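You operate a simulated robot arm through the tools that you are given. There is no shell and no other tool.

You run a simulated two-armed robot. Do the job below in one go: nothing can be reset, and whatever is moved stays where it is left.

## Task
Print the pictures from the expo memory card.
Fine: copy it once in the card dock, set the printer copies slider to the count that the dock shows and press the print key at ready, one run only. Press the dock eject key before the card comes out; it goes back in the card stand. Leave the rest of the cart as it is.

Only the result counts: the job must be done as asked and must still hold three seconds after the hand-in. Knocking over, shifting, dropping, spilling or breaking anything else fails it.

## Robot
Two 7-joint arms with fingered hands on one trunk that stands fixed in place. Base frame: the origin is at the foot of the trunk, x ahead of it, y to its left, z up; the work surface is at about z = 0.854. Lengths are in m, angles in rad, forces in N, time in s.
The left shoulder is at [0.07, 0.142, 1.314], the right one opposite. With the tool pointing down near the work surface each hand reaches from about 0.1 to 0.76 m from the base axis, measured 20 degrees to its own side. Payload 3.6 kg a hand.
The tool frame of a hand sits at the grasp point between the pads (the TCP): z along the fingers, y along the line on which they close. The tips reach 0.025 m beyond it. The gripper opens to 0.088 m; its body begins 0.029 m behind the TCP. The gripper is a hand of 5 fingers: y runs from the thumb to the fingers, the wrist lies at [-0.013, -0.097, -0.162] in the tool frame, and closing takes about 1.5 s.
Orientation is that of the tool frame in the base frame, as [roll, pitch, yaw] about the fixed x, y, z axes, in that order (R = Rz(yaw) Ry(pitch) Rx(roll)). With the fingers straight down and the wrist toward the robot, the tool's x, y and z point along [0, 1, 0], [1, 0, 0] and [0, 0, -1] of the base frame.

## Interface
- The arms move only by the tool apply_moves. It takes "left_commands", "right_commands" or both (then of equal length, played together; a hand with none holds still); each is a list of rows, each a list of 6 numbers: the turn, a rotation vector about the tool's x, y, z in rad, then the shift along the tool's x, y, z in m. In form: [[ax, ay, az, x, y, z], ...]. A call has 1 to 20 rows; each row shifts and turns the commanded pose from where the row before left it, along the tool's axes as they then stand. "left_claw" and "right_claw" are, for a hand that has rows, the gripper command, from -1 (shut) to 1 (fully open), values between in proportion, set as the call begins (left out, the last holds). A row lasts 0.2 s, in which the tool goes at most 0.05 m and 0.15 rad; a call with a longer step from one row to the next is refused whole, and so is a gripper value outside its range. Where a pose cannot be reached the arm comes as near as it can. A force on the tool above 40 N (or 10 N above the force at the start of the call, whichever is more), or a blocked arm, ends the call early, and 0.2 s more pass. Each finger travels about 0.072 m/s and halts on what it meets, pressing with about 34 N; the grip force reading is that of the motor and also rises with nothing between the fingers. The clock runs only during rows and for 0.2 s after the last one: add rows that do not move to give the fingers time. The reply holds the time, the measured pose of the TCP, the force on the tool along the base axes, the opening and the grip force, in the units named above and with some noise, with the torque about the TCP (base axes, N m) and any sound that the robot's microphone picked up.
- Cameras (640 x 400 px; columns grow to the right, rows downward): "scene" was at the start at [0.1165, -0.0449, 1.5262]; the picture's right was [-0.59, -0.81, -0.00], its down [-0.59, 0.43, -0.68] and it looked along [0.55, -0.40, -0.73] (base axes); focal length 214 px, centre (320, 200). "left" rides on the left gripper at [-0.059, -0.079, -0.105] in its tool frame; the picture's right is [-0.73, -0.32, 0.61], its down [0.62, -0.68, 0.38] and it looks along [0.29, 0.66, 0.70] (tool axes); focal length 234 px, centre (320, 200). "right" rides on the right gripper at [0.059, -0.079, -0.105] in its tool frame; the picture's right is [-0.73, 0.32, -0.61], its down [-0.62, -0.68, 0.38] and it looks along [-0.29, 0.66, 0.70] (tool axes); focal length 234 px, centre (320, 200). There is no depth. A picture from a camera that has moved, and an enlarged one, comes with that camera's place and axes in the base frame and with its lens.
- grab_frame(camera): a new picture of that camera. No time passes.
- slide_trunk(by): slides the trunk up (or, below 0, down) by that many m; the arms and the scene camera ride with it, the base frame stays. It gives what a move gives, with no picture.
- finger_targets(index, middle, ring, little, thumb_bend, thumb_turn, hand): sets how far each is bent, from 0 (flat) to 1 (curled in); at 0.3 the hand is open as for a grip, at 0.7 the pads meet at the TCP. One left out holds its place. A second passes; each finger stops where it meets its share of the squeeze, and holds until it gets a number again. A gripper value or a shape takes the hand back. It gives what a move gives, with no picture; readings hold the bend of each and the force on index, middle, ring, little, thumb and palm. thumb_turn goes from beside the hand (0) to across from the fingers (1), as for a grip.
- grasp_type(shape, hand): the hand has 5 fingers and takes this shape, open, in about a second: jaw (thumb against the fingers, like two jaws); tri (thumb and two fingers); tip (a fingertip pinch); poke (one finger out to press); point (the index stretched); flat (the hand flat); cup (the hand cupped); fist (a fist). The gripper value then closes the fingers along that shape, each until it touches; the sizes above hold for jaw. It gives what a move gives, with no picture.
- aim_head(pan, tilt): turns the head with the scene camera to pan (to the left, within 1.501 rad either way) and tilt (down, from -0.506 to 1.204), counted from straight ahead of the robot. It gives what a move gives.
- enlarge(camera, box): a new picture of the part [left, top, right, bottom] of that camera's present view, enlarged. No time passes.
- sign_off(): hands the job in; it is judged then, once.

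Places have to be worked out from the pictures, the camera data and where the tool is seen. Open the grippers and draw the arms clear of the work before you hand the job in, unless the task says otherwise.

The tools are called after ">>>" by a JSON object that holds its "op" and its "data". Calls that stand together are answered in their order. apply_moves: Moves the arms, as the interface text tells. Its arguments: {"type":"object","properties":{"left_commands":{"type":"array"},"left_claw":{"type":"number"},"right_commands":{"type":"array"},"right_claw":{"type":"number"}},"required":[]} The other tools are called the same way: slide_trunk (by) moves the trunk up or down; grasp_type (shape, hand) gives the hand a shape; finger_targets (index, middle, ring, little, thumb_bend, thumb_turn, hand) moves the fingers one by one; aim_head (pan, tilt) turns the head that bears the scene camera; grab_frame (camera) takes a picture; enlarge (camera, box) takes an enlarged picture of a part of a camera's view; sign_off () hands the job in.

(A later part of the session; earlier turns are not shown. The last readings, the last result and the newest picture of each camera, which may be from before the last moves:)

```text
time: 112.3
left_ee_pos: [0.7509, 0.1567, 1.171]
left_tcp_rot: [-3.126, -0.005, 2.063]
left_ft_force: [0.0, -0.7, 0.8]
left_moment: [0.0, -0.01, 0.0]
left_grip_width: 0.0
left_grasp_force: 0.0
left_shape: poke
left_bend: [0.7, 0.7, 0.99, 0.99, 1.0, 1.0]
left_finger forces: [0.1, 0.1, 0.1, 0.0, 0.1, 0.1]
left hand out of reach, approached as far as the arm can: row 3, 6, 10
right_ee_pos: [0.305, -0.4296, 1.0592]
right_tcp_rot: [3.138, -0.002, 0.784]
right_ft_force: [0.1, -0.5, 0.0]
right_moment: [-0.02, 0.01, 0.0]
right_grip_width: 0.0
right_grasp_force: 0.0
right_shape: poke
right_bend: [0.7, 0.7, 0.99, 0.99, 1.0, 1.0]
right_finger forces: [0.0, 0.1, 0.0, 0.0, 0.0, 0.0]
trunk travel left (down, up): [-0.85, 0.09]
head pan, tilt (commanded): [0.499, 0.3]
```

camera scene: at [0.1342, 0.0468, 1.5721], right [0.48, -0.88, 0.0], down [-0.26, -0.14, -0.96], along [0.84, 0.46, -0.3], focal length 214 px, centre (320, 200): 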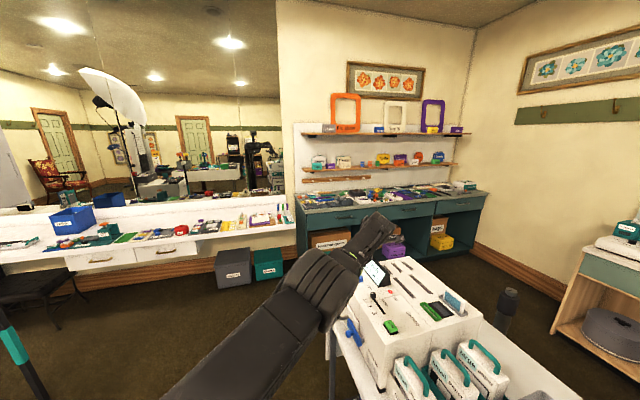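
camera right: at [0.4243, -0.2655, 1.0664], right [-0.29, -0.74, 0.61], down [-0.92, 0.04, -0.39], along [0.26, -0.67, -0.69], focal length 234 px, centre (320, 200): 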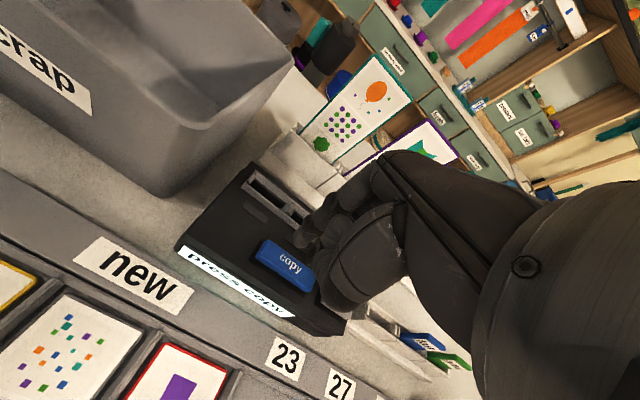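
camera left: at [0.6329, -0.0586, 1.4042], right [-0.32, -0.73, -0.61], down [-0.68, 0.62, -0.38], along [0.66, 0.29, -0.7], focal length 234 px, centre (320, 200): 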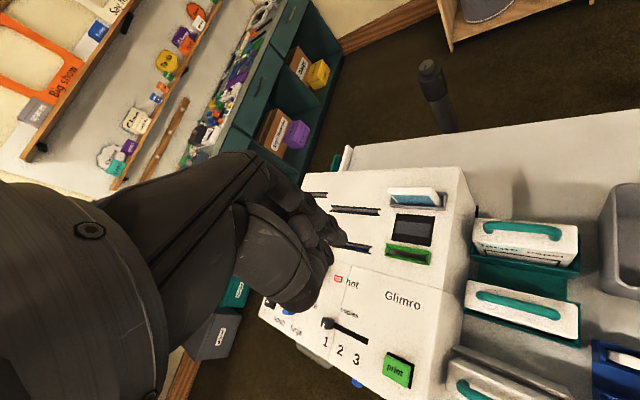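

The solver tolerates about 2 mm. I combine wrist-centred turning with only 1.5 mm inward per step so the rows are accepted and the elbow can start to flex.

>>> {"op": "apply_moves", "data": {"left_commands": [[0, 0, 0.1, -0.009, -0.0018, 0], [0, 0, 0.1, -0.0091, -0.0018, 0], [0, 0, 0.1, -0.0093, -0.0019, 0], [0, 0, 0.1, -0.0094, -0.0019, 0], [0, 0, 0.1, -0.0096, -0.002, 0], [0, 0, 0.1, -0.0097, -0.002, 0], [0, 0, 0.1, -0.0099, -0.002, 0], [0, 0, 0.1, -0.01, -0.002, 0], [0, 0, 0.1, -0.0102, -0.0019, 0], [0, 0, 0.1, -0.0103, -0.0019, 0]]}}

>>> {"op": "apply_moves", "data": {"left_commands": [[0, 0, -0.1, 0.0091, -0.0019, 0], [0, 0, -0.1, 0.0092, -0.0019, 0], [0, 0, -0.1, 0.0094, -0.002, 0], [0, 0, -0.1, 0.0095, -0.002, 0], [0, 0, -0.1, 0.0097, -0.002, 0], [0, 0, -0.1, 0.0098, -0.002, 0], [0, 0, -0.1, 0.01, -0.002, 0], [0, 0, -0.1, 0.0101, -0.0019, 0], [0, 0, -0.1, 0.0103, -0.0019, 0], [0, 0, -0.1, 0.0104, -0.0018, 0]]}}

```text
time: 114.5
left_ee_pos: [0.7375, 0.0615, 1.1713]
left_tcp_rot: [-3.128, 0.009, 1.063]
left_ft_force: [-0.1, 0.2, 0.0]
left_moment: [-0.01, -0.01, -0.01]
left_grip_width: 0.0
left_grasp_force: 0.1
left_shape: poke
left_bend: [0.7, 0.7, 0.99, 0.99, 1.0, 1.0]
left_finger forces: [0.1, 0.0, 0.1, 0.1, 0.0, 0.0]
left hand out of reach, approached as far as the arm can: row 10
right_ee_pos: [0.3041, -0.4285, 1.0589]
right_tcp_rot: [3.138, 0.0, 0.784]
right_ft_force: [-0.3, -0.1, 0.0]
right_moment: [-0.01, -0.01, 0.01]
right_grip_width: 0.0
right_grasp_force: 0.1
right_shape: poke
right_bend: [0.7, 0.7, 0.99, 0.99, 1.0, 1.0]
right_finger forces: [0.1, 0.0, 0.0, 0.0, 0.0, 0.1]
trunk travel left (down, up): [-0.85, 0.09]
head pan, tilt (commanded): [0.499, 0.3]
```

```text
time: 116.7
left_ee_pos: [0.7501, 0.1538, 1.1732]
left_tcp_rot: [-3.127, -0.006, 2.068]
left_ft_force: [-0.9, 0.1, 0.5]
left_moment: [0.02, -0.01, 0.0]
left_grip_width: 0.0
left_grasp_force: 0.1
left_shape: poke
left_bend: [0.7, 0.7, 0.99, 0.99, 1.0, 1.0]
left_finger forces: [0.0, 0.0, 0.1, 0.0, 0.0, 0.0]
left hand out of reach, approached as far as the arm can: row 2, 3, 5, 7, 8, 9
right_ee_pos: [0.3035, -0.4292, 1.0589]
right_tcp_rot: [3.138, 0.001, 0.786]
right_ft_force: [-0.1, 0.1, -0.5]
right_moment: [-0.02, 0.0, 0.0]
right_grip_width: 0.0
right_grasp_force: 0.0
right_shape: poke
right_bend: [0.7, 0.7, 0.99, 0.99, 1.0, 1.0]
right_finger forces: [0.1, 0.0, 0.1, 0.1, 0.0, 0.0]
trunk travel left (down, up): [-0.85, 0.09]
head pan, tilt (commanded): [0.499, 0.3]
```

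I can still work on that limit: sideways/vertical moves plus tilting the hand about the wrist give all the motion the slider needs. I bring the left hand back to yaw 1.57 over the slider (staying high) and aim the head at the printer.

>>> {"op": "apply_moves", "data": {"left_commands": [[-0.007, 0, 0.1245, -0.0121, -0.0016, 0], [-0.007, 0, 0.1245, -0.0121, -0.0016, 0], [0, 0, 0.1245, -0.0121, -0.0016, 0], [0, 0, 0.1245, -0.0121, -0.0016, 0], [0, 0, 0, 0.031, 0, 0.01], [0, 0, 0, 0.031, 0, 0.01], [0, 0, 0, 0.031, 0, 0.01], [0, 0, 0, 0, 0, 0]]}}

>>> {"op": "aim_head", "data": {"pan": 0.0, "tilt": 0.65}}

>>> {"op": "grab_frame", "data": {"camera": "left"}}

>>> {"op": "enlarge", "data": {"camera": "scene", "box": [240, 150, 340, 240]}}

```text
time: 118.5
left_ee_pos: [0.7657, 0.1967, 1.1436]
left_tcp_rot: [-3.137, -0.004, 1.568]
left_ft_force: [0.2, -0.7, -0.7]
left_moment: [0.03, 0.04, 0.02]
left_grip_width: 0.0
left_grasp_force: 0.0
left_shape: poke
left_bend: [0.7, 0.7, 0.99, 0.99, 1.0, 1.0]
left_finger forces: [0.1, 0.0, 0.1, 0.0, 0.0, 0.1]
left hand out of reach, approached as far as the arm can: row 5
right_ee_pos: [0.304, -0.4291, 1.0596]
right_tcp_rot: [3.137, -0.003, 0.784]
right_ft_force: [-0.5, -0.3, 0.3]
right_moment: [0.06, -0.02, -0.02]
right_grip_width: 0.0
right_grasp_force: 0.0
right_shape: poke
right_bend: [0.7, 0.7, 0.99, 0.99, 1.0, 1.0]
right_finger forces: [0.0, 0.1, 0.1, 0.0, 0.0, 0.1]
trunk travel left (down, up): [-0.85, 0.09]
head pan, tilt (commanded): [0.499, 0.3]
```

```text
time: 119.4
left_ee_pos: [0.7648, 0.1979, 1.1437]
left_tcp_rot: [-3.138, -0.004, 1.568]
left_ft_force: [-0.4, -0.6, 0.2]
left_moment: [0.01, -0.01, 0.0]
left_grip_width: 0.0
left_grasp_force: 0.1
left_shape: poke
left_bend: [0.7, 0.7, 0.99, 0.99, 1.0, 1.0]
left_finger forces: [0.0, 0.1, 0.0, 0.0, 0.0, 0.0]
right_ee_pos: [0.304, -0.4293, 1.059]
right_tcp_rot: [3.138, 0.0, 0.787]
right_ft_force: [1.0, 0.0, 1.1]
right_moment: [-0.01, -0.02, 0.01]
right_grip_width: 0.0001
right_grasp_force: 0.1
right_shape: poke
right_bend: [0.7, 0.7, 0.99, 0.99, 1.0, 1.0]
right_finger forces: [0.0, 0.1, 0.1, 0.0, 0.0, 0.0]
trunk travel left (down, up): [-0.85, 0.09]
head pan, tilt (commanded): [0.0, 0.649]
```

```text
taken
camera left: at [0.6859, 0.1395, 1.2477], right [-0.33, -0.72, -0.61], down [-0.68, 0.63, -0.38], along [0.66, 0.29, -0.7], focal length 234 px, centre (320, 200)
```

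left: 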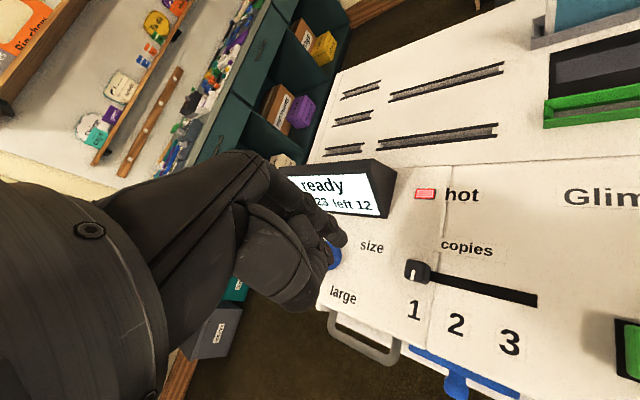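

```text
4.44 times, centred on (290, 195) of scene
camera zoom: at [0.139, 0.0025, 1.5404], right [0.0, -1.0, 0.0], down [-0.6, 0.0, -0.8], along [0.8, 0.0, -0.6], focal length 953 px, centre (453, 222)
```

zoom: 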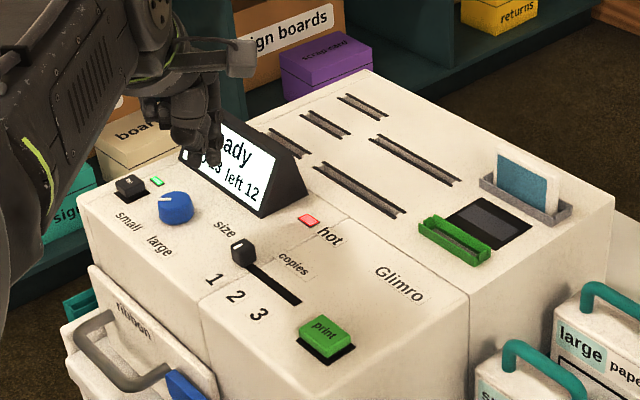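

The slider is untouched at 1. I lower the fingertip to just above the panel beyond the knob, following the reach limit.

>>> {"op": "apply_moves", "data": {"left_commands": [[0, 0, 0, 0, -0.0005, 0.0145], [0, 0, 0, 0, -0.0008, 0.0145], [0, 0, 0, 0, -0.001, 0.0145], [0, 0, 0, 0, -0.0015, 0.0145], [0, 0, 0, 0, -0.0018, 0.013], [0, 0, 0, 0, 0, 0]]}}

>>> {"op": "enlarge", "data": {"camera": "left", "box": [260, 150, 480, 320]}}

>>> {"op": "enlarge", "data": {"camera": "scene", "box": [255, 170, 315, 225]}}

```text
time: 120.8
left_ee_pos: [0.7601, 0.1988, 1.072]
left_tcp_rot: [-3.137, -0.003, 1.567]
left_ft_force: [-0.9, 0.4, 0.8]
left_moment: [0.01, 0.0, 0.01]
left_grip_width: 0.0
left_grasp_force: 0.1
left_shape: poke
left_bend: [0.7, 0.7, 0.99, 0.99, 1.0, 1.0]
left_finger forces: [0.0, 0.0, 0.1, 0.0, 0.0, 0.0]
left hand out of reach, approached as far as the arm can: row 5
right_ee_pos: [0.3039, -0.4301, 1.0581]
right_tcp_rot: [3.137, 0.001, 0.786]
right_ft_force: [0.4, -0.1, -0.8]
right_moment: [-0.01, -0.01, 0.0]
right_grip_width: 0.0002
right_grasp_force: 0.1
right_shape: poke
right_bend: [0.7, 0.7, 0.99, 0.99, 1.0, 1.0]
right_finger forces: [0.1, 0.0, 0.0, 0.0, 0.0, 0.0]
trunk travel left (down, up): [-0.85, 0.09]
head pan, tilt (commanded): [0.0, 0.649]
```

```text
2.35 times, centred on (370, 235) of left
camera zoom: at [0.6805, 0.1408, 1.1765], right [-0.33, -0.72, -0.61], down [-0.68, 0.63, -0.38], along [0.66, 0.29, -0.7], focal length 551 px, centre (202, 118)
```

zoom: 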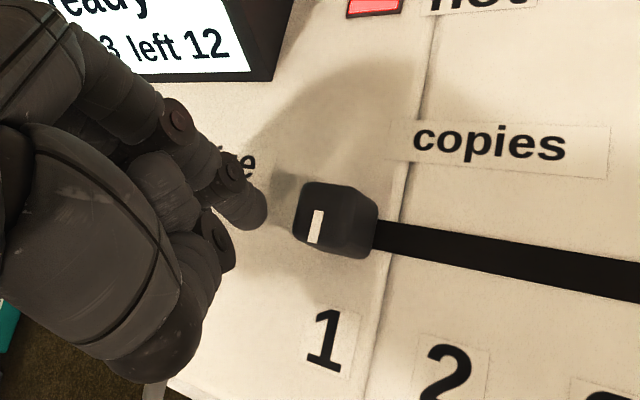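

```text
7.27 times, centred on (285, 198) of scene
camera zoom: at [0.1389, 0.0021, 1.5403], right [0.0, -1.0, 0.0], down [-0.6, 0.0, -0.8], along [0.8, 0.0, -0.6], focal length 1560 px, centre (574, 218)
```

zoom: 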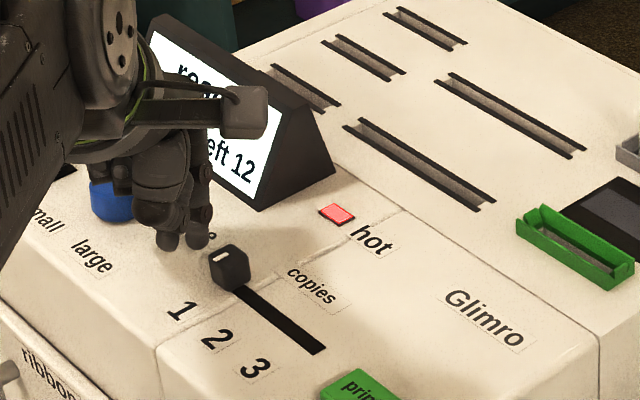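

The tip is aligned with the slot, about 6–8 mm beyond the knob. I push along the slot by combining a small tilt about the wrist with sideways motion, six steps first.

>>> {"op": "apply_moves", "data": {"left_commands": [[0.0172, 0, 0, -0.003, -0.0025, 0.0003], [0.0172, 0, 0, -0.003, -0.0025, 0.0003], [0.0172, 0, 0, -0.003, -0.0025, 0.0003], [0.0172, 0, 0, -0.003, -0.0025, 0.0003], [0.0172, 0, 0, -0.003, -0.0025, 0.0003], [0.0172, 0, 0, -0.003, -0.0025, 0.0003], [0, 0, 0, 0, 0, 0]]}}

>>> {"op": "enlarge", "data": {"camera": "left", "box": [260, 150, 480, 320]}}

>>> {"op": "enlarge", "data": {"camera": "scene", "box": [255, 170, 315, 225]}}

```text
time: 122.4
left_ee_pos: [0.745, 0.1807, 1.0695]
left_tcp_rot: [-3.035, -0.003, 1.568]
left_ft_force: [0.3, 0.1, 1.1]
left_moment: [0.0, 0.0, -0.03]
left_grip_width: 0.0001
left_grasp_force: 0.1
left_shape: poke
left_bend: [0.7, 0.7, 0.99, 0.99, 1.0, 1.0]
left_finger forces: [0.5, 0.0, 0.0, 0.0, 0.1, 0.0]
right_ee_pos: [0.3044, -0.4286, 1.0583]
right_tcp_rot: [3.138, 0.0, 0.786]
right_ft_force: [-0.2, -0.8, -0.4]
right_moment: [0.03, 0.01, -0.02]
right_grip_width: 0.0001
right_grasp_force: 0.2
right_shape: poke
right_bend: [0.7, 0.7, 0.99, 0.99, 1.0, 1.0]
right_finger forces: [0.0, 0.1, 0.0, 0.0, 0.1, 0.0]
trunk travel left (down, up): [-0.85, 0.09]
head pan, tilt (commanded): [0.0, 0.649]
```

```text
2.35 times, centred on (370, 235) of left
camera zoom: at [0.6759, 0.1233, 1.1822], right [-0.39, -0.72, -0.57], down [-0.72, 0.63, -0.31], along [0.58, 0.29, -0.76], focal length 551 px, centre (202, 118)
```

zoom: 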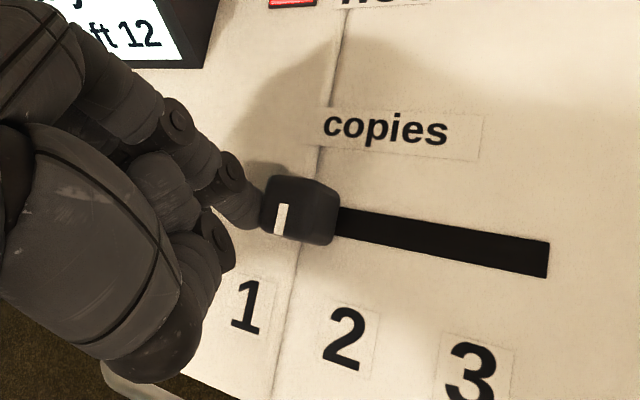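

```text
7.27 times, centred on (285, 198) of scene
camera zoom: at [0.1391, 0.0023, 1.5403], right [0.0, -1.0, 0.0], down [-0.6, 0.0, -0.8], along [0.8, 0.0, -0.6], focal length 1560 px, centre (574, 218)
```

zoom: 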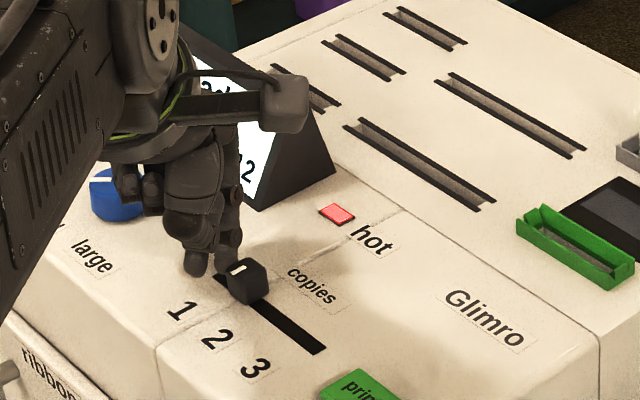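

The slider knob is moving smoothly, now about halfway from 1 to 2. I continue three more steps and check.

>>> {"op": "apply_moves", "data": {"left_commands": [[0.0172, 0, 0, -0.003, -0.0025, 0.0001], [0.0172, 0, 0, -0.003, -0.0025, 0.0001], [0.0172, 0, 0, -0.003, -0.0025, 0.0001], [0, 0, 0, 0, 0, 0]]}}

>>> {"op": "enlarge", "data": {"camera": "left", "box": [260, 150, 480, 320]}}

>>> {"op": "enlarge", "data": {"camera": "scene", "box": [255, 170, 315, 225]}}

```text
time: 123.4
left_ee_pos: [0.7366, 0.1734, 1.0708]
left_tcp_rot: [-2.982, -0.003, 1.566]
left_ft_force: [-1.5, 0.3, -0.7]
left_moment: [0.02, 0.01, 0.0]
left_grip_width: 0.0003
left_grasp_force: 0.1
left_shape: poke
left_bend: [0.7, 0.7, 0.99, 0.99, 1.0, 1.0]
left_finger forces: [0.0, 0.1, 0.0, 0.0, 0.1, 0.1]
right_ee_pos: [0.3043, -0.4289, 1.0592]
right_tcp_rot: [3.137, 0.001, 0.785]
right_ft_force: [-0.6, 0.4, -0.5]
right_moment: [0.01, 0.0, -0.02]
right_grip_width: 0.0
right_grasp_force: 0.0
right_shape: poke
right_bend: [0.7, 0.7, 0.99, 0.99, 1.0, 1.0]
right_finger forces: [0.0, 0.1, 0.1, 0.0, 0.1, 0.0]
trunk travel left (down, up): [-0.85, 0.09]
head pan, tilt (commanded): [0.0, 0.649]
```

```text
2.35 times, centred on (370, 235) of left
camera zoom: at [0.6744, 0.1151, 1.1865], right [-0.42, -0.72, -0.55], down [-0.73, 0.63, -0.27], along [0.54, 0.29, -0.79], focal length 551 px, centre (202, 118)
```

zoom: 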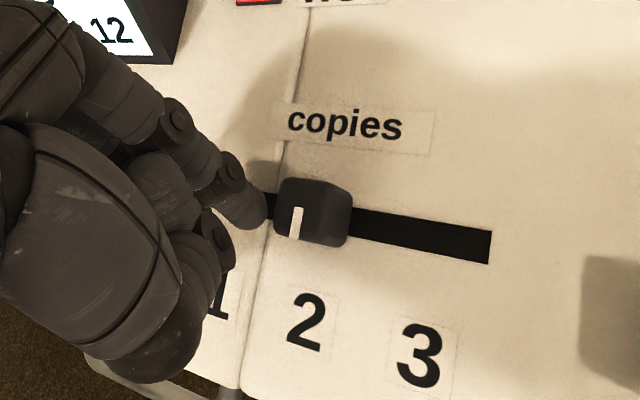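

```text
7.27 times, centred on (285, 198) of scene
camera zoom: at [0.1391, 0.0022, 1.5403], right [0.0, -1.0, 0.0], down [-0.6, 0.0, -0.8], along [0.8, 0.0, -0.6], focal length 1560 px, centre (574, 218)
```

zoom: 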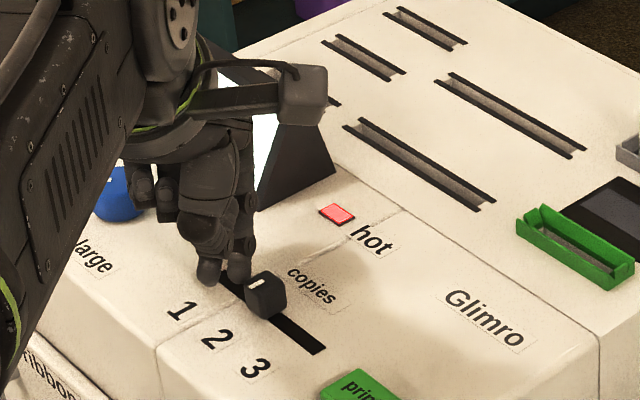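

The knob has clicked over to position 2 (it sits above "2", free of my finger). I lift the finger straight up off the panel and check the result.

>>> {"op": "apply_moves", "data": {"left_commands": [[0, 0, 0, 0, -0.0025, -0.0198], [0, 0, 0, 0, -0.0028, -0.0198], [0, 0, 0, 0, -0.003, -0.0198], [0, 0, 0, 0, -0.003, -0.0198], [0, 0, 0, 0, -0.003, -0.0198], [0, 0, 0, 0, -0.003, -0.0198], [0, 0, 0, 0, 0, 0]]}}

>>> {"op": "enlarge", "data": {"camera": "scene", "box": [235, 150, 345, 240]}}

>>> {"op": "grab_frame", "data": {"camera": "left"}}

```text
time: 125.0
left_ee_pos: [0.7385, 0.1711, 1.1894]
left_tcp_rot: [-2.986, -0.004, 1.567]
left_ft_force: [0.4, 0.6, 0.2]
left_moment: [0.01, 0.0, 0.02]
left_grip_width: 0.0
left_grasp_force: 0.1
left_shape: poke
left_bend: [0.7, 0.7, 0.99, 0.99, 1.0, 1.0]
left_finger forces: [0.1, 0.1, 0.1, 0.0, 0.0, 0.1]
right_ee_pos: [0.3032, -0.4294, 1.0596]
right_tcp_rot: [3.14, 0.0, 0.786]
right_ft_force: [0.1, -0.1, -0.5]
right_moment: [-0.01, -0.02, 0.02]
right_grip_width: 0.0
right_grasp_force: 0.1
right_shape: poke
right_bend: [0.7, 0.7, 0.99, 0.99, 1.0, 1.0]
right_finger forces: [0.1, 0.0, 0.1, 0.0, 0.0, 0.0]
trunk travel left (down, up): [-0.85, 0.09]
head pan, tilt (commanded): [0.0, 0.649]
```

```text
4.44 times, centred on (290, 195) of scene
camera zoom: at [0.1393, 0.0024, 1.5403], right [0.0, -1.0, 0.0], down [-0.6, 0.0, -0.8], along [0.8, 0.0, -0.6], focal length 953 px, centre (453, 222)
```

zoom: 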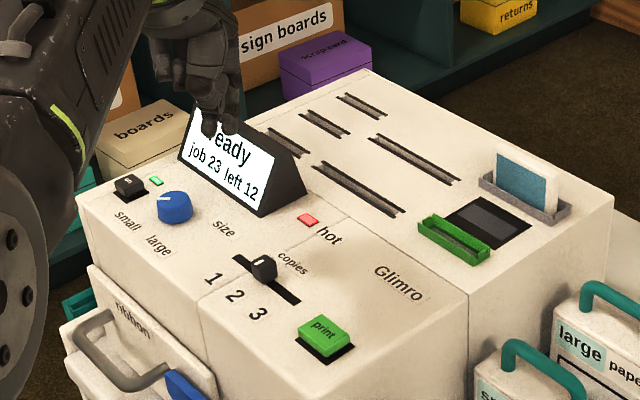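

```text
taken
camera left: at [0.6757, 0.1139, 1.3054], right [-0.42, -0.72, -0.55], down [-0.73, 0.63, -0.27], along [0.54, 0.29, -0.79], focal length 234 px, centre (320, 200)
```

left: 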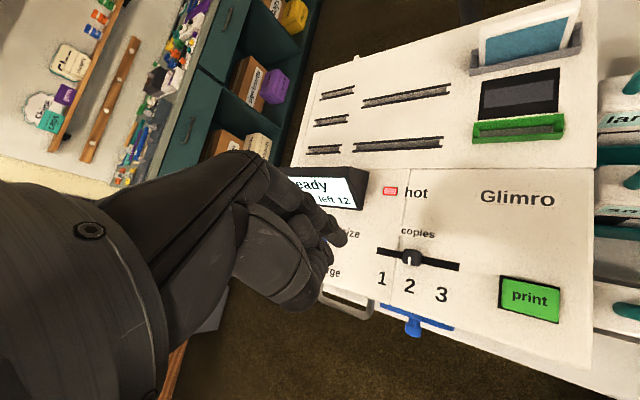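

Slider is at 2 and the display reads "ready, job 23 left 12". For the print key I turn the left hand (high above the panel) toward yaw ≈ 0, which brings its tip closer in while the arm stays extended.

>>> {"op": "apply_moves", "data": {"left_commands": [[-0.078, 0, 0, 0, 0.0126, -0.0076], [-0.078, 0, 0, 0, 0.0126, -0.0076], [0, 0, 0.14, -0.0136, -0.0018, 0], [0, 0, 0.14, -0.0136, -0.0018, 0], [0, 0, 0.14, -0.0136, -0.0018, 0], [0, 0, 0.14, -0.0136, -0.0018, 0], [0, 0, 0.14, -0.0136, -0.0018, 0], [0, 0, 0.14, -0.0136, -0.0018, 0], [0, 0, 0.14, -0.0136, -0.0018, 0], [0, 0, 0.14, -0.0136, -0.0018, 0], [0, 0, 0.14, -0.0136, -0.0018, 0], [0, 0, 0.14, -0.0136, -0.0018, 0], [0, 0, 0, 0, 0, 0]]}}

```text
time: 127.8
left_ee_pos: [0.689, 0.0759, 1.2109]
left_tcp_rot: [3.139, -0.022, 0.33]
left_ft_force: [0.2, 0.0, -0.3]
left_moment: [-0.02, 0.0, -0.01]
left_grip_width: 0.0
left_grasp_force: 0.1
left_shape: poke
left_bend: [0.7, 0.7, 0.99, 0.99, 1.0, 1.0]
left_finger forces: [0.1, 0.1, 0.0, 0.1, 0.1, 0.0]
left hand out of reach, approached as far as the arm can: row 3, 8, 11, 12
right_ee_pos: [0.3043, -0.4299, 1.0584]
right_tcp_rot: [3.138, -0.001, 0.785]
right_ft_force: [-0.6, 0.2, -0.1]
right_moment: [-0.03, -0.02, 0.01]
right_grip_width: 0.0
right_grasp_force: 0.0
right_shape: poke
right_bend: [0.7, 0.7, 0.99, 0.99, 1.0, 1.0]
right_finger forces: [0.0, 0.0, 0.0, 0.1, 0.0, 0.1]
trunk travel left (down, up): [-0.85, 0.09]
head pan, tilt (commanded): [0.0, 0.649]
```

The wrist's turning limit is near yaw 0.33, leaving the tip about 3 cm too far out. I tilt the hand sideways (about its y axis) to bring the tip back over the print key, still 13 cm above the panel.

>>> {"op": "apply_moves", "data": {"left_commands": [[0, -0.05, 0, -0.0081, 0, -0.0006], [0, -0.05, 0, -0.0081, 0, -0.0006], [0, -0.05, 0, -0.0081, 0, -0.0006], [0, -0.05, 0, -0.0081, 0, -0.0006], [0, 0, 0, 0, 0, 0]]}}

>>> {"op": "grab_frame", "data": {"camera": "left"}}

>>> {"op": "enlarge", "data": {"camera": "scene", "box": [240, 140, 350, 250]}}

```text
time: 129.0
left_ee_pos: [0.6706, 0.0618, 1.2139]
left_tcp_rot: [3.139, 0.089, 0.313]
left_ft_force: [0.3, 0.0, 0.4]
left_moment: [0.02, 0.01, 0.01]
left_grip_width: 0.0
left_grasp_force: 0.1
left_shape: poke
left_bend: [0.7, 0.7, 0.99, 0.99, 1.0, 1.0]
left_finger forces: [0.0, 0.0, 0.0, 0.0, 0.0, 0.1]
left hand out of reach, approached as far as the arm can: row 1, 2
right_ee_pos: [0.3041, -0.4298, 1.0576]
right_tcp_rot: [3.14, -0.001, 0.785]
right_ft_force: [-0.2, -0.2, -0.2]
right_moment: [-0.01, 0.01, 0.01]
right_grip_width: 0.0001
right_grasp_force: 0.0
right_shape: poke
right_bend: [0.7, 0.7, 0.99, 0.99, 1.0, 1.0]
right_finger forces: [0.0, 0.0, 0.0, 0.0, 0.0, 0.0]
trunk travel left (down, up): [-0.85, 0.09]
head pan, tilt (commanded): [0.0, 0.649]
```

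```text
taken
camera left: at [0.599, 0.1243, 1.3215], right [-0.84, 0.06, -0.54], down [0.35, 0.83, -0.44], along [0.42, -0.56, -0.72], focal length 234 px, centre (320, 200)
```

left: 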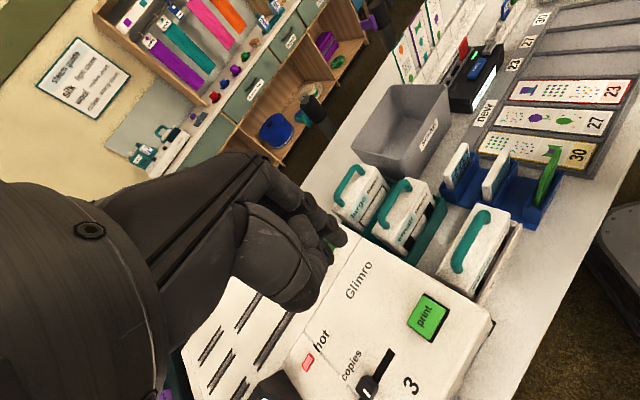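

```text
3.64 times, centred on (295, 195) of scene
camera zoom: at [0.139, 0.0019, 1.5403], right [0.0, -1.0, 0.0], down [-0.6, 0.0, -0.8], along [0.8, 0.0, -0.6], focal length 780 px, centre (411, 218)
```

zoom: 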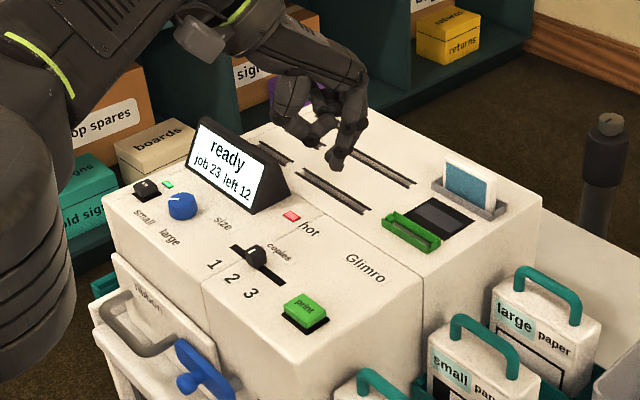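

The tip is at about (0.669, 0.059); the print key top centre at about (0.647, 0.097, 1.051). I tilt a bit more and shift left so the tip comes over the key.

>>> {"op": "apply_moves", "data": {"left_commands": [[0, -0.045, 0, -0.0073, 0, -0.0006], [0, -0.045, 0, -0.0073, 0, -0.0006], [0, 0, 0, 0.0069, -0.0214, -0.0006], [0, 0, 0, 0.0069, -0.0214, -0.0006], [0, 0, 0, 0, 0, 0]]}}

>>> {"op": "grab_frame", "data": {"camera": "left"}}

>>> {"op": "enlarge", "data": {"camera": "scene", "box": [240, 140, 350, 250]}}

```text
time: 130.2
left_ee_pos: [0.6529, 0.1008, 1.2136]
left_tcp_rot: [3.137, 0.202, 0.318]
left_ft_force: [-0.1, 0.0, 0.2]
left_moment: [-0.01, -0.03, 0.01]
left_grip_width: 0.0004
left_grasp_force: 0.0
left_shape: poke
left_bend: [0.7, 0.7, 0.99, 0.99, 1.0, 1.0]
left_finger forces: [0.0, 0.0, 0.2, 0.0, 0.1, 0.1]
left hand out of reach, approached as far as the arm can: row 1, 2
right_ee_pos: [0.3045, -0.4306, 1.0593]
right_tcp_rot: [3.137, -0.002, 0.786]
right_ft_force: [0.9, 0.7, 1.0]
right_moment: [0.0, -0.03, -0.03]
right_grip_width: 0.0002
right_grasp_force: 0.1
right_shape: poke
right_bend: [0.7, 0.7, 0.99, 0.99, 1.0, 1.0]
right_finger forces: [0.0, 0.1, 0.1, 0.1, 0.0, 0.0]
trunk travel left (down, up): [-0.85, 0.09]
head pan, tilt (commanded): [0.0, 0.649]
```

```text
taken
camera left: at [0.5926, 0.1654, 1.3274], right [-0.89, 0.04, -0.45], down [0.29, 0.81, -0.5], along [0.34, -0.58, -0.74], focal length 234 px, centre (320, 200)
```

left: 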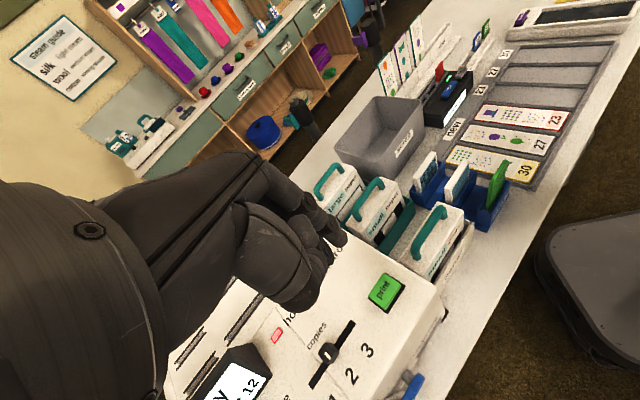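

```text
3.64 times, centred on (295, 195) of scene
camera zoom: at [0.139, 0.0013, 1.5403], right [0.0, -1.0, 0.0], down [-0.6, 0.0, -0.8], along [0.8, 0.0, -0.6], focal length 780 px, centre (411, 218)
```

zoom: 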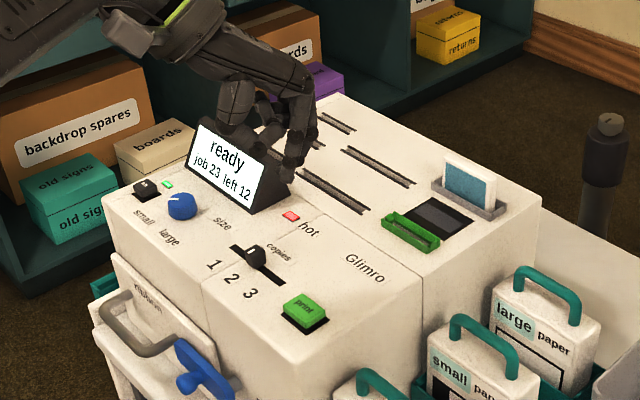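

Computed tip position is (0.648, 0.097) — right over the key. I zoom in on the fingers in the scene view to confirm which part is lowest.

>>> {"op": "enlarge", "data": {"camera": "scene", "box": [275, 145, 325, 215]}}

>>> {"op": "enlarge", "data": {"camera": "left", "box": [240, 170, 420, 340]}}

```text
5.71 times, centred on (300, 180) of scene
camera zoom: at [0.139, 0.0013, 1.5403], right [0.0, -1.0, 0.0], down [-0.6, 0.0, -0.8], along [0.8, 0.0, -0.6], focal length 1226 px, centre (434, 314)
```

zoom: 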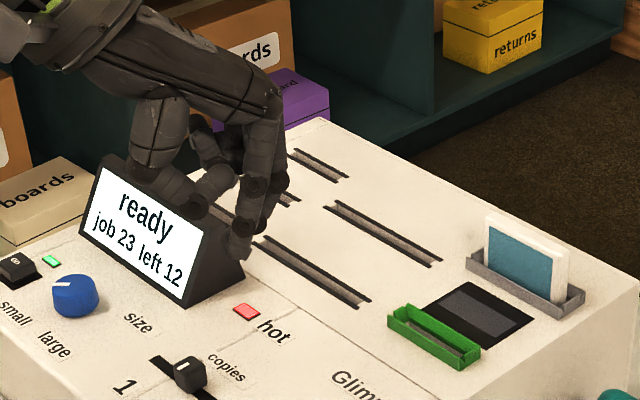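

```text
2.35 times, centred on (330, 255) of left
camera zoom: at [0.5926, 0.1654, 1.3274], right [-0.89, 0.04, -0.45], down [0.29, 0.81, -0.5], along [0.34, -0.58, -0.74], focal length 551 px, centre (296, 71)
```

zoom: 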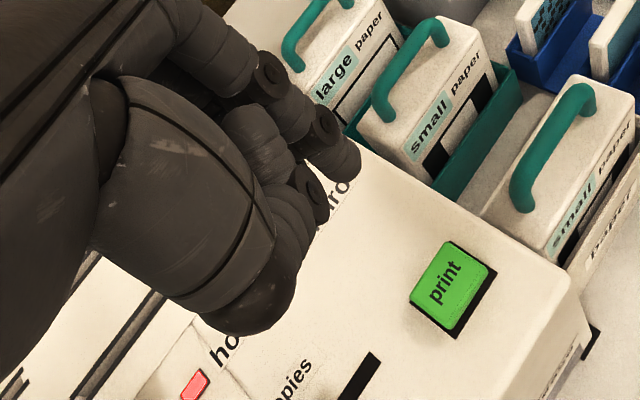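

The index tip matches its predicted place. I lower vertically to about 16 mm above the print key and verify before pressing.

>>> {"op": "apply_moves", "data": {"left_commands": [[0, 0, 0, 0.004, 0, 0.0196], [0, 0, 0, 0.004, 0, 0.0196], [0, 0, 0, 0.004, 0, 0.0196], [0, 0, 0, 0.004, 0, 0.0196], [0, 0, 0, 0.004, 0, 0.0196], [0, 0, 0, 0.004, 0, 0.0196], [0, 0, 0, 0, 0, 0]]}}

>>> {"op": "enlarge", "data": {"camera": "left", "box": [240, 130, 460, 320]}}

>>> {"op": "enlarge", "data": {"camera": "scene", "box": [265, 170, 335, 235]}}

```text
time: 131.8
left_ee_pos: [0.6535, 0.1023, 1.0923]
left_tcp_rot: [3.138, 0.202, 0.319]
left_ft_force: [-0.4, -0.1, 0.7]
left_moment: [0.02, 0.02, -0.01]
left_grip_width: 0.0
left_grasp_force: 0.2
left_shape: poke
left_bend: [0.7, 0.7, 0.99, 0.99, 1.0, 1.0]
left_finger forces: [0.1, 0.0, 0.0, 0.0, 0.0, 0.0]
right_ee_pos: [0.3033, -0.4296, 1.0591]
right_tcp_rot: [3.138, -0.002, 0.786]
right_ft_force: [0.8, -0.8, 0.3]
right_moment: [-0.02, 0.02, 0.04]
right_grip_width: 0.0
right_grasp_force: 0.1
right_shape: poke
right_bend: [0.7, 0.7, 0.99, 0.99, 1.0, 1.0]
right_finger forces: [0.0, 0.1, 0.1, 0.0, 0.1, 0.1]
trunk travel left (down, up): [-0.85, 0.09]
head pan, tilt (commanded): [0.0, 0.649]
```

```text
2.11 times, centred on (350, 225) of left
camera zoom: at [0.5932, 0.168, 1.2068], right [-0.89, 0.04, -0.45], down [0.29, 0.81, -0.5], along [0.34, -0.58, -0.74], focal length 493 px, centre (257, 147)
```

zoom: 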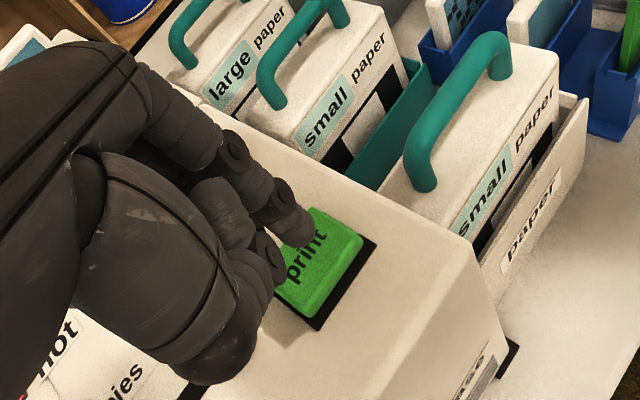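

```text
6.15 times, centred on (300, 202) of scene
camera zoom: at [0.1389, 0.0023, 1.5403], right [0.0, -1.0, 0.0], down [-0.6, 0.0, -0.8], along [0.8, 0.0, -0.6], focal length 1320 px, centre (443, 185)
```

zoom: 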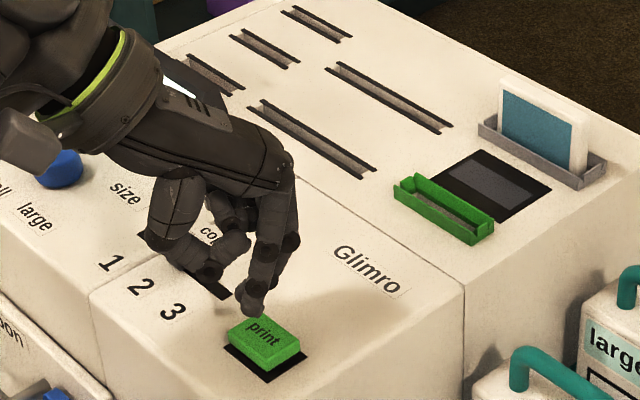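

The tip will land on the key. I press: quick approach of 10 mm, then 2 mm steps until it clicks.

>>> {"op": "apply_moves", "data": {"left_commands": [[0, 0, 0, 0.001, 0, 0.0049], [0, 0, 0, 0.001, 0, 0.0049], [0, 0, 0, 0.0004, 0, 0.002], [0, 0, 0, 0.0004, 0, 0.002], [0, 0, 0, 0.0004, 0, 0.002]]}}

>>> {"op": "enlarge", "data": {"camera": "scene", "box": [255, 150, 335, 235]}}

```text
time: 133.0
left_ee_pos: [0.6531, 0.1025, 1.0777]
left_tcp_rot: [3.135, 0.2, 0.319]
left_ft_force: [-0.2, 0.3, 0.2]
left_moment: [0.04, -0.02, -0.03]
left_grip_width: 0.0
left_grasp_force: 0.1
left_shape: poke
left_bend: [0.7, 0.7, 0.99, 0.99, 1.0, 1.0]
left_finger forces: [0.0, 0.0, 0.0, 0.0, 0.1, 0.0]
right_ee_pos: [0.304, -0.4288, 1.0582]
right_tcp_rot: [3.138, 0.001, 0.786]
right_ft_force: [-0.6, 0.6, -0.1]
right_moment: [-0.03, 0.01, 0.01]
right_grip_width: 0.0
right_grasp_force: 0.1
right_shape: poke
right_bend: [0.7, 0.7, 0.99, 0.99, 1.0, 1.0]
right_finger forces: [0.1, 0.0, 0.0, 0.0, 0.1, 0.0]
trunk travel left (down, up): [-0.85, 0.09]
head pan, tilt (commanded): [0.0, 0.649]
```

```text
4.71 times, centred on (295, 192) of scene
camera zoom: at [0.139, 0.002, 1.5403], right [0.0, -1.0, 0.0], down [-0.6, 0.0, -0.8], along [0.8, 0.0, -0.6], focal length 1009 px, centre (438, 235)
```

zoom: 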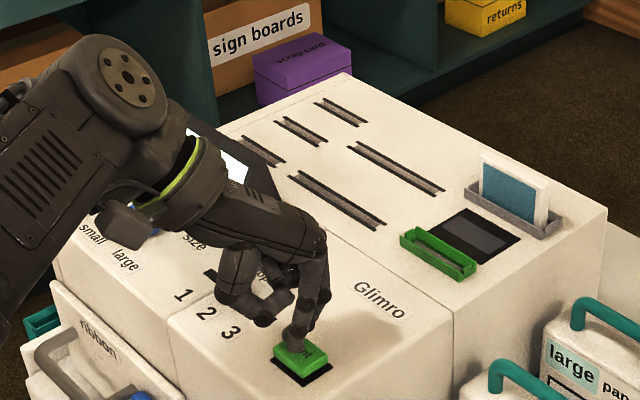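

No contact yet (tip at about 1.052). I continue down in 1.5–2 mm steps.

>>> {"op": "apply_moves", "data": {"left_commands": [[0, 0, 0, 0.0004, 0, 0.002], [0, 0, 0, 0.0004, 0, 0.002], [0, 0, 0, 0, 0, 0]]}}

>>> {"op": "enlarge", "data": {"camera": "left", "box": [240, 130, 460, 320]}}

```text
time: 133.8
left_ee_pos: [0.6531, 0.1013, 1.0735]
left_tcp_rot: [3.136, 0.201, 0.319]
left_ft_force: [1.0, -0.8, 1.7]
left_moment: [-0.02, 0.04, -0.04]
left_grip_width: 0.0
left_grasp_force: 0.2
left_shape: poke
left_bend: [0.7, 0.7, 0.99, 0.99, 1.0, 1.0]
left_finger forces: [0.0, 1.4, 0.1, 0.1, 0.0, 0.0]
right_ee_pos: [0.3034, -0.4289, 1.0584]
right_tcp_rot: [3.138, -0.002, 0.786]
right_ft_force: [0.1, -0.2, 0.5]
right_moment: [0.01, 0.0, 0.0]
right_grip_width: 0.0
right_grasp_force: 0.1
right_shape: poke
right_bend: [0.7, 0.7, 0.99, 0.99, 1.0, 1.0]
right_finger forces: [0.1, 0.0, 0.0, 0.0, 0.1, 0.1]
trunk travel left (down, up): [-0.85, 0.09]
head pan, tilt (commanded): [0.0, 0.649]
heard: click
```

```text
2.11 times, centred on (350, 225) of left
camera zoom: at [0.5926, 0.167, 1.1873], right [-0.89, 0.04, -0.45], down [0.29, 0.81, -0.5], along [0.34, -0.58, -0.74], focal length 493 px, centre (257, 147)
```

zoom: 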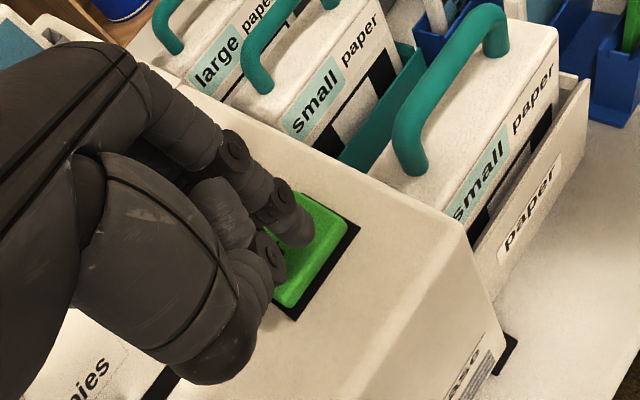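

Click heard at 1.4 N — the print key has been pressed once. I lift straight off the key and up, then read the printer display.

>>> {"op": "apply_moves", "data": {"left_commands": [[0, 0, 0, -0.004, 0, -0.0196], [0, 0, 0, -0.004, 0, -0.0196], [0, 0, 0, -0.004, 0, -0.0196], [0, 0, 0, -0.004, 0, -0.0196], [0, 0, 0, -0.004, 0, -0.0196], [0, 0, 0, -0.004, 0, -0.0196], [0, 0, 0, -0.004, 0, -0.0196], [0, 0, 0, 0, 0, 0]]}}

>>> {"op": "enlarge", "data": {"camera": "scene", "box": [235, 140, 345, 240]}}

```text
time: 135.6
left_ee_pos: [0.6519, 0.1043, 1.2131]
left_tcp_rot: [3.136, 0.198, 0.318]
left_ft_force: [-0.7, -0.7, 0.4]
left_moment: [-0.03, -0.03, -0.01]
left_grip_width: 0.0001
left_grasp_force: 0.1
left_shape: poke
left_bend: [0.7, 0.7, 0.99, 0.99, 1.0, 1.0]
left_finger forces: [0.0, 0.0, 0.0, 0.1, 0.0, 0.1]
right_ee_pos: [0.3041, -0.4291, 1.0593]
right_tcp_rot: [3.139, -0.001, 0.785]
right_ft_force: [0.1, 0.6, -0.4]
right_moment: [-0.02, 0.02, -0.02]
right_grip_width: 0.0001
right_grasp_force: 0.0
right_shape: poke
right_bend: [0.7, 0.7, 0.99, 0.99, 1.0, 1.0]
right_finger forces: [0.0, 0.0, 0.0, 0.0, 0.0, 0.0]
trunk travel left (down, up): [-0.85, 0.09]
head pan, tilt (commanded): [0.0, 0.649]
```

```text
4.00 times, centred on (290, 190) of scene
camera zoom: at [0.1392, 0.0025, 1.5403], right [0.0, -1.0, 0.0], down [-0.6, 0.0, -0.8], along [0.8, 0.0, -0.6], focal length 858 px, centre (440, 240)
```

zoom: 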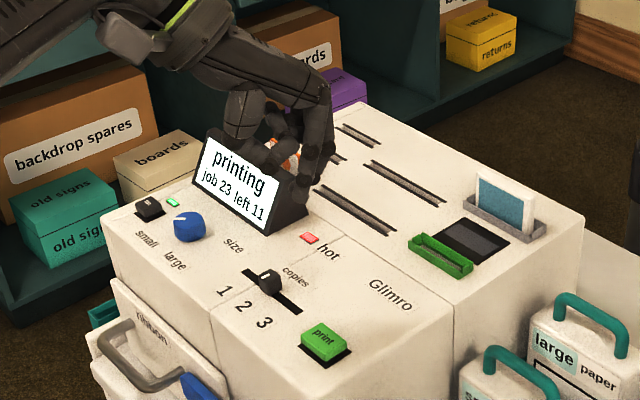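

Printing has started ("printing, job 23 left 11"), and a print seems to be coming out near the hand. I raise the left hand straight up, away from the printer's slots.

>>> {"op": "apply_moves", "data": {"left_commands": [[0, 0, 0, -0.006, 0, -0.0294], [0, 0, 0, -0.006, 0, -0.0294], [0, 0, 0, -0.006, 0, -0.0294], [0, 0, 0, -0.006, 0, -0.0294], [0, 0, 0, -0.006, 0, -0.0294]]}}

>>> {"op": "grab_frame", "data": {"camera": "scene"}}

>>> {"op": "enlarge", "data": {"camera": "scene", "box": [235, 110, 365, 240]}}

>>> {"op": "grab_frame", "data": {"camera": "left"}}

```text
time: 136.8
left_ee_pos: [0.6059, 0.0964, 1.3446]
left_tcp_rot: [3.135, 0.2, 0.32]
left_ft_force: [0.5, -0.8, 0.4]
left_moment: [0.0, -0.01, 0.0]
left_grip_width: 0.0
left_grasp_force: 0.0
left_shape: poke
left_bend: [0.7, 0.7, 0.99, 0.99, 1.0, 1.0]
left_finger forces: [0.0, 0.1, 0.0, 0.1, 0.0, 0.1]
left hand out of reach, approached as far as the arm can: row 1, 2, 3, 4, 5
right_ee_pos: [0.3029, -0.4281, 1.0596]
right_tcp_rot: [3.136, -0.002, 0.785]
right_ft_force: [0.2, -0.5, -0.1]
right_moment: [0.01, -0.02, -0.01]
right_grip_width: 0.0
right_grasp_force: 0.0
right_shape: poke
right_bend: [0.7, 0.7, 0.99, 0.99, 1.0, 1.0]
right_finger forces: [0.0, 0.0, 0.0, 0.0, 0.0, 0.0]
trunk travel left (down, up): [-0.85, 0.09]
head pan, tilt (commanded): [0.0, 0.649]
```

```text
taken
camera scene: at [0.1376, 0.0025, 1.5404], right [0.0, -1.0, 0.0], down [-0.6, 0.0, -0.8], along [0.8, 0.0, -0.6], focal length 214 px, centre (320, 200)
```

scene: 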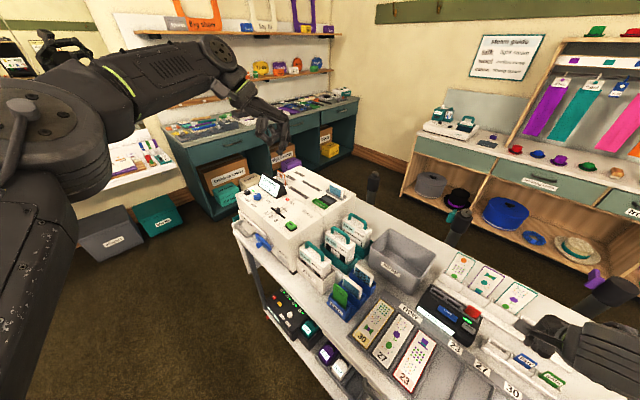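

```text
3.08 times, centred on (300, 175) of scene
camera zoom: at [0.1376, 0.0025, 1.5404], right [0.0, -1.0, 0.0], down [-0.6, 0.0, -0.8], along [0.8, 0.0, -0.6], focal length 660 px, centre (382, 277)
```

zoom: 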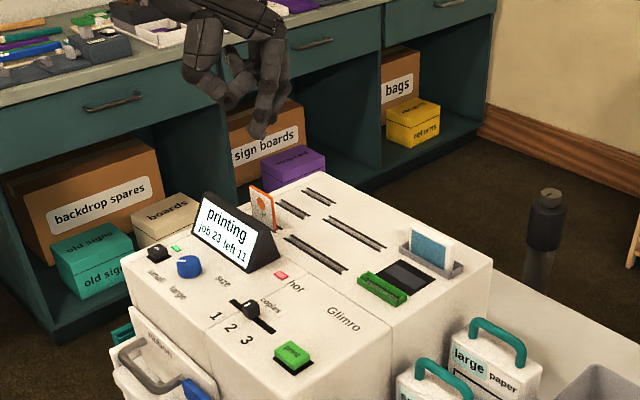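

```text
taken
camera left: at [0.5449, 0.1616, 1.4577], right [-0.89, 0.04, -0.45], down [0.29, 0.81, -0.5], along [0.35, -0.58, -0.74], focal length 234 px, centre (320, 200)
```

left: 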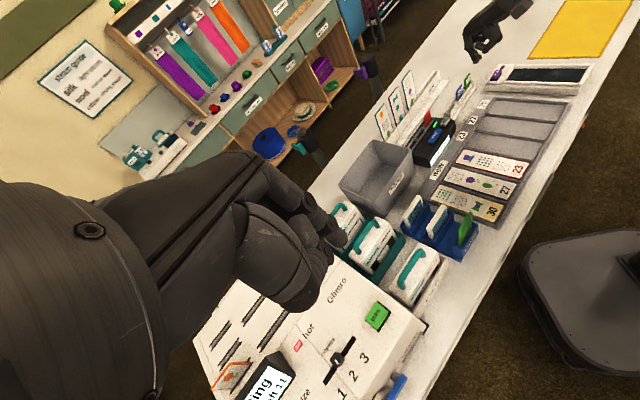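

The print is rising behind the display, and the hand is clear of it. I move the left hand away to the left and up, out of the work area, and open it later.

>>> {"op": "apply_moves", "data": {"left_commands": [[0, 0, 0, 0.0123, -0.038, -0.0025], [0, 0, 0, 0.0123, -0.038, -0.0025], [0, 0, 0, 0.0123, -0.038, -0.0025], [0, 0, 0, 0.0123, -0.038, -0.0025], [0, 0, 0, 0.0123, -0.038, -0.0025], [0, 0, 0, 0, 0, 0]]}}

>>> {"op": "enlarge", "data": {"camera": "scene", "box": [235, 130, 365, 240]}}

>>> {"op": "aim_head", "data": {"pan": -0.63, "tilt": 0.82}}

>>> {"op": "enlarge", "data": {"camera": "scene", "box": [300, 180, 420, 260]}}

>>> {"op": "grab_frame", "data": {"camera": "right"}}

```text
time: 138.2
left_ee_pos: [0.5566, 0.2681, 1.3052]
left_tcp_rot: [3.137, 0.197, 0.32]
left_ft_force: [0.3, -0.5, -0.7]
left_moment: [-0.02, -0.03, -0.04]
left_grip_width: 0.0001
left_grasp_force: 0.1
left_shape: poke
left_bend: [0.7, 0.7, 0.99, 0.99, 1.0, 1.0]
left_finger forces: [0.1, 0.1, 0.0, 0.1, 0.0, 0.1]
left hand out of reach, approached as far as the arm can: row 1, 2, 3, 4, 5
right_ee_pos: [0.3041, -0.4299, 1.0585]
right_tcp_rot: [3.139, -0.003, 0.786]
right_ft_force: [-0.2, 0.4, -0.2]
right_moment: [-0.01, -0.04, -0.01]
right_grip_width: 0.0
right_grasp_force: 0.0
right_shape: poke
right_bend: [0.7, 0.7, 0.99, 0.99, 1.0, 1.0]
right_finger forces: [0.0, 0.0, 0.0, 0.0, 0.1, 0.0]
trunk travel left (down, up): [-0.85, 0.09]
head pan, tilt (commanded): [0.0, 0.649]
```

```text
3.64 times, centred on (300, 185) of scene
camera zoom: at [0.1394, 0.0013, 1.5403], right [0.0, -1.0, 0.0], down [-0.6, 0.0, -0.8], along [0.8, 0.0, -0.6], focal length 780 px, centre (393, 254)
```

zoom: 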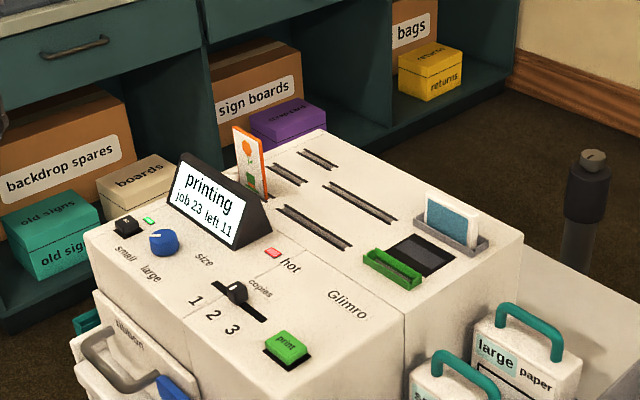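

```text
time: 139.2
left_ee_pos: [0.557, 0.2678, 1.3026]
left_tcp_rot: [3.137, 0.199, 0.32]
left_ft_force: [-0.7, -0.1, -0.1]
left_moment: [-0.01, -0.02, 0.02]
left_grip_width: 0.0
left_grasp_force: 0.1
left_shape: poke
left_bend: [0.7, 0.7, 0.99, 0.99, 1.0, 1.0]
left_finger forces: [0.1, 0.0, 0.1, 0.1, 0.1, 0.0]
right_ee_pos: [0.3049, -0.4296, 1.0594]
right_tcp_rot: [3.138, -0.001, 0.785]
right_ft_force: [-0.7, -0.1, -0.2]
right_moment: [-0.03, 0.01, -0.03]
right_grip_width: 0.0
right_grasp_force: 0.1
right_shape: poke
right_bend: [0.7, 0.7, 0.99, 0.99, 1.0, 1.0]
right_finger forces: [0.1, 0.0, 0.0, 0.0, 0.0, 0.1]
trunk travel left (down, up): [-0.85, 0.09]
head pan, tilt (commanded): [-0.63, 0.82]
```

```text
5.00 times, centred on (360, 220) of scene
camera zoom: at [0.1164, -0.0442, 1.5261], right [-0.59, -0.81, 0.0], down [-0.59, 0.43, -0.68], along [0.55, -0.4, -0.73], focal length 1072 px, centre (120, 100)
```

zoom: 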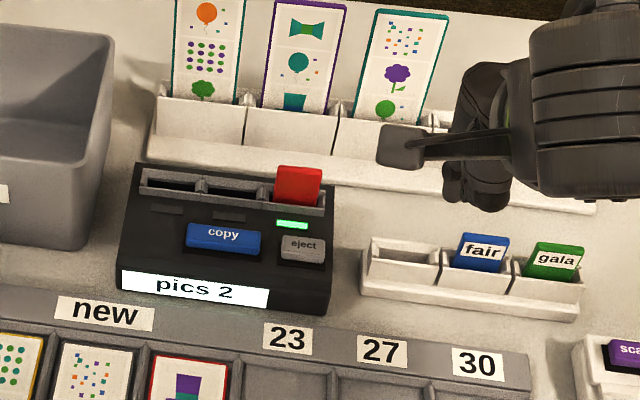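

```text
taken
camera right: at [0.2897, -0.3315, 1.1632], right [-0.29, -0.74, 0.61], down [-0.92, 0.04, -0.39], along [0.26, -0.67, -0.69], focal length 234 px, centre (320, 200)
```

right: 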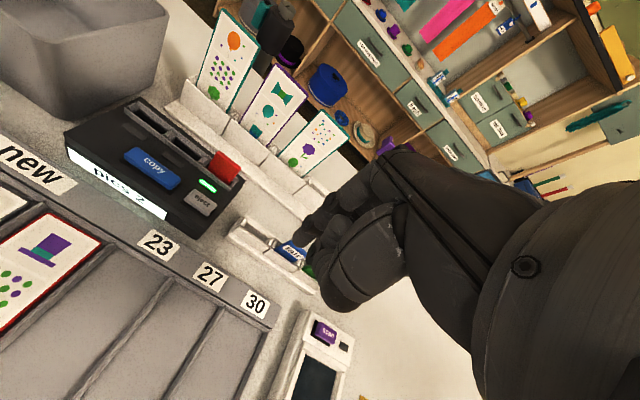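

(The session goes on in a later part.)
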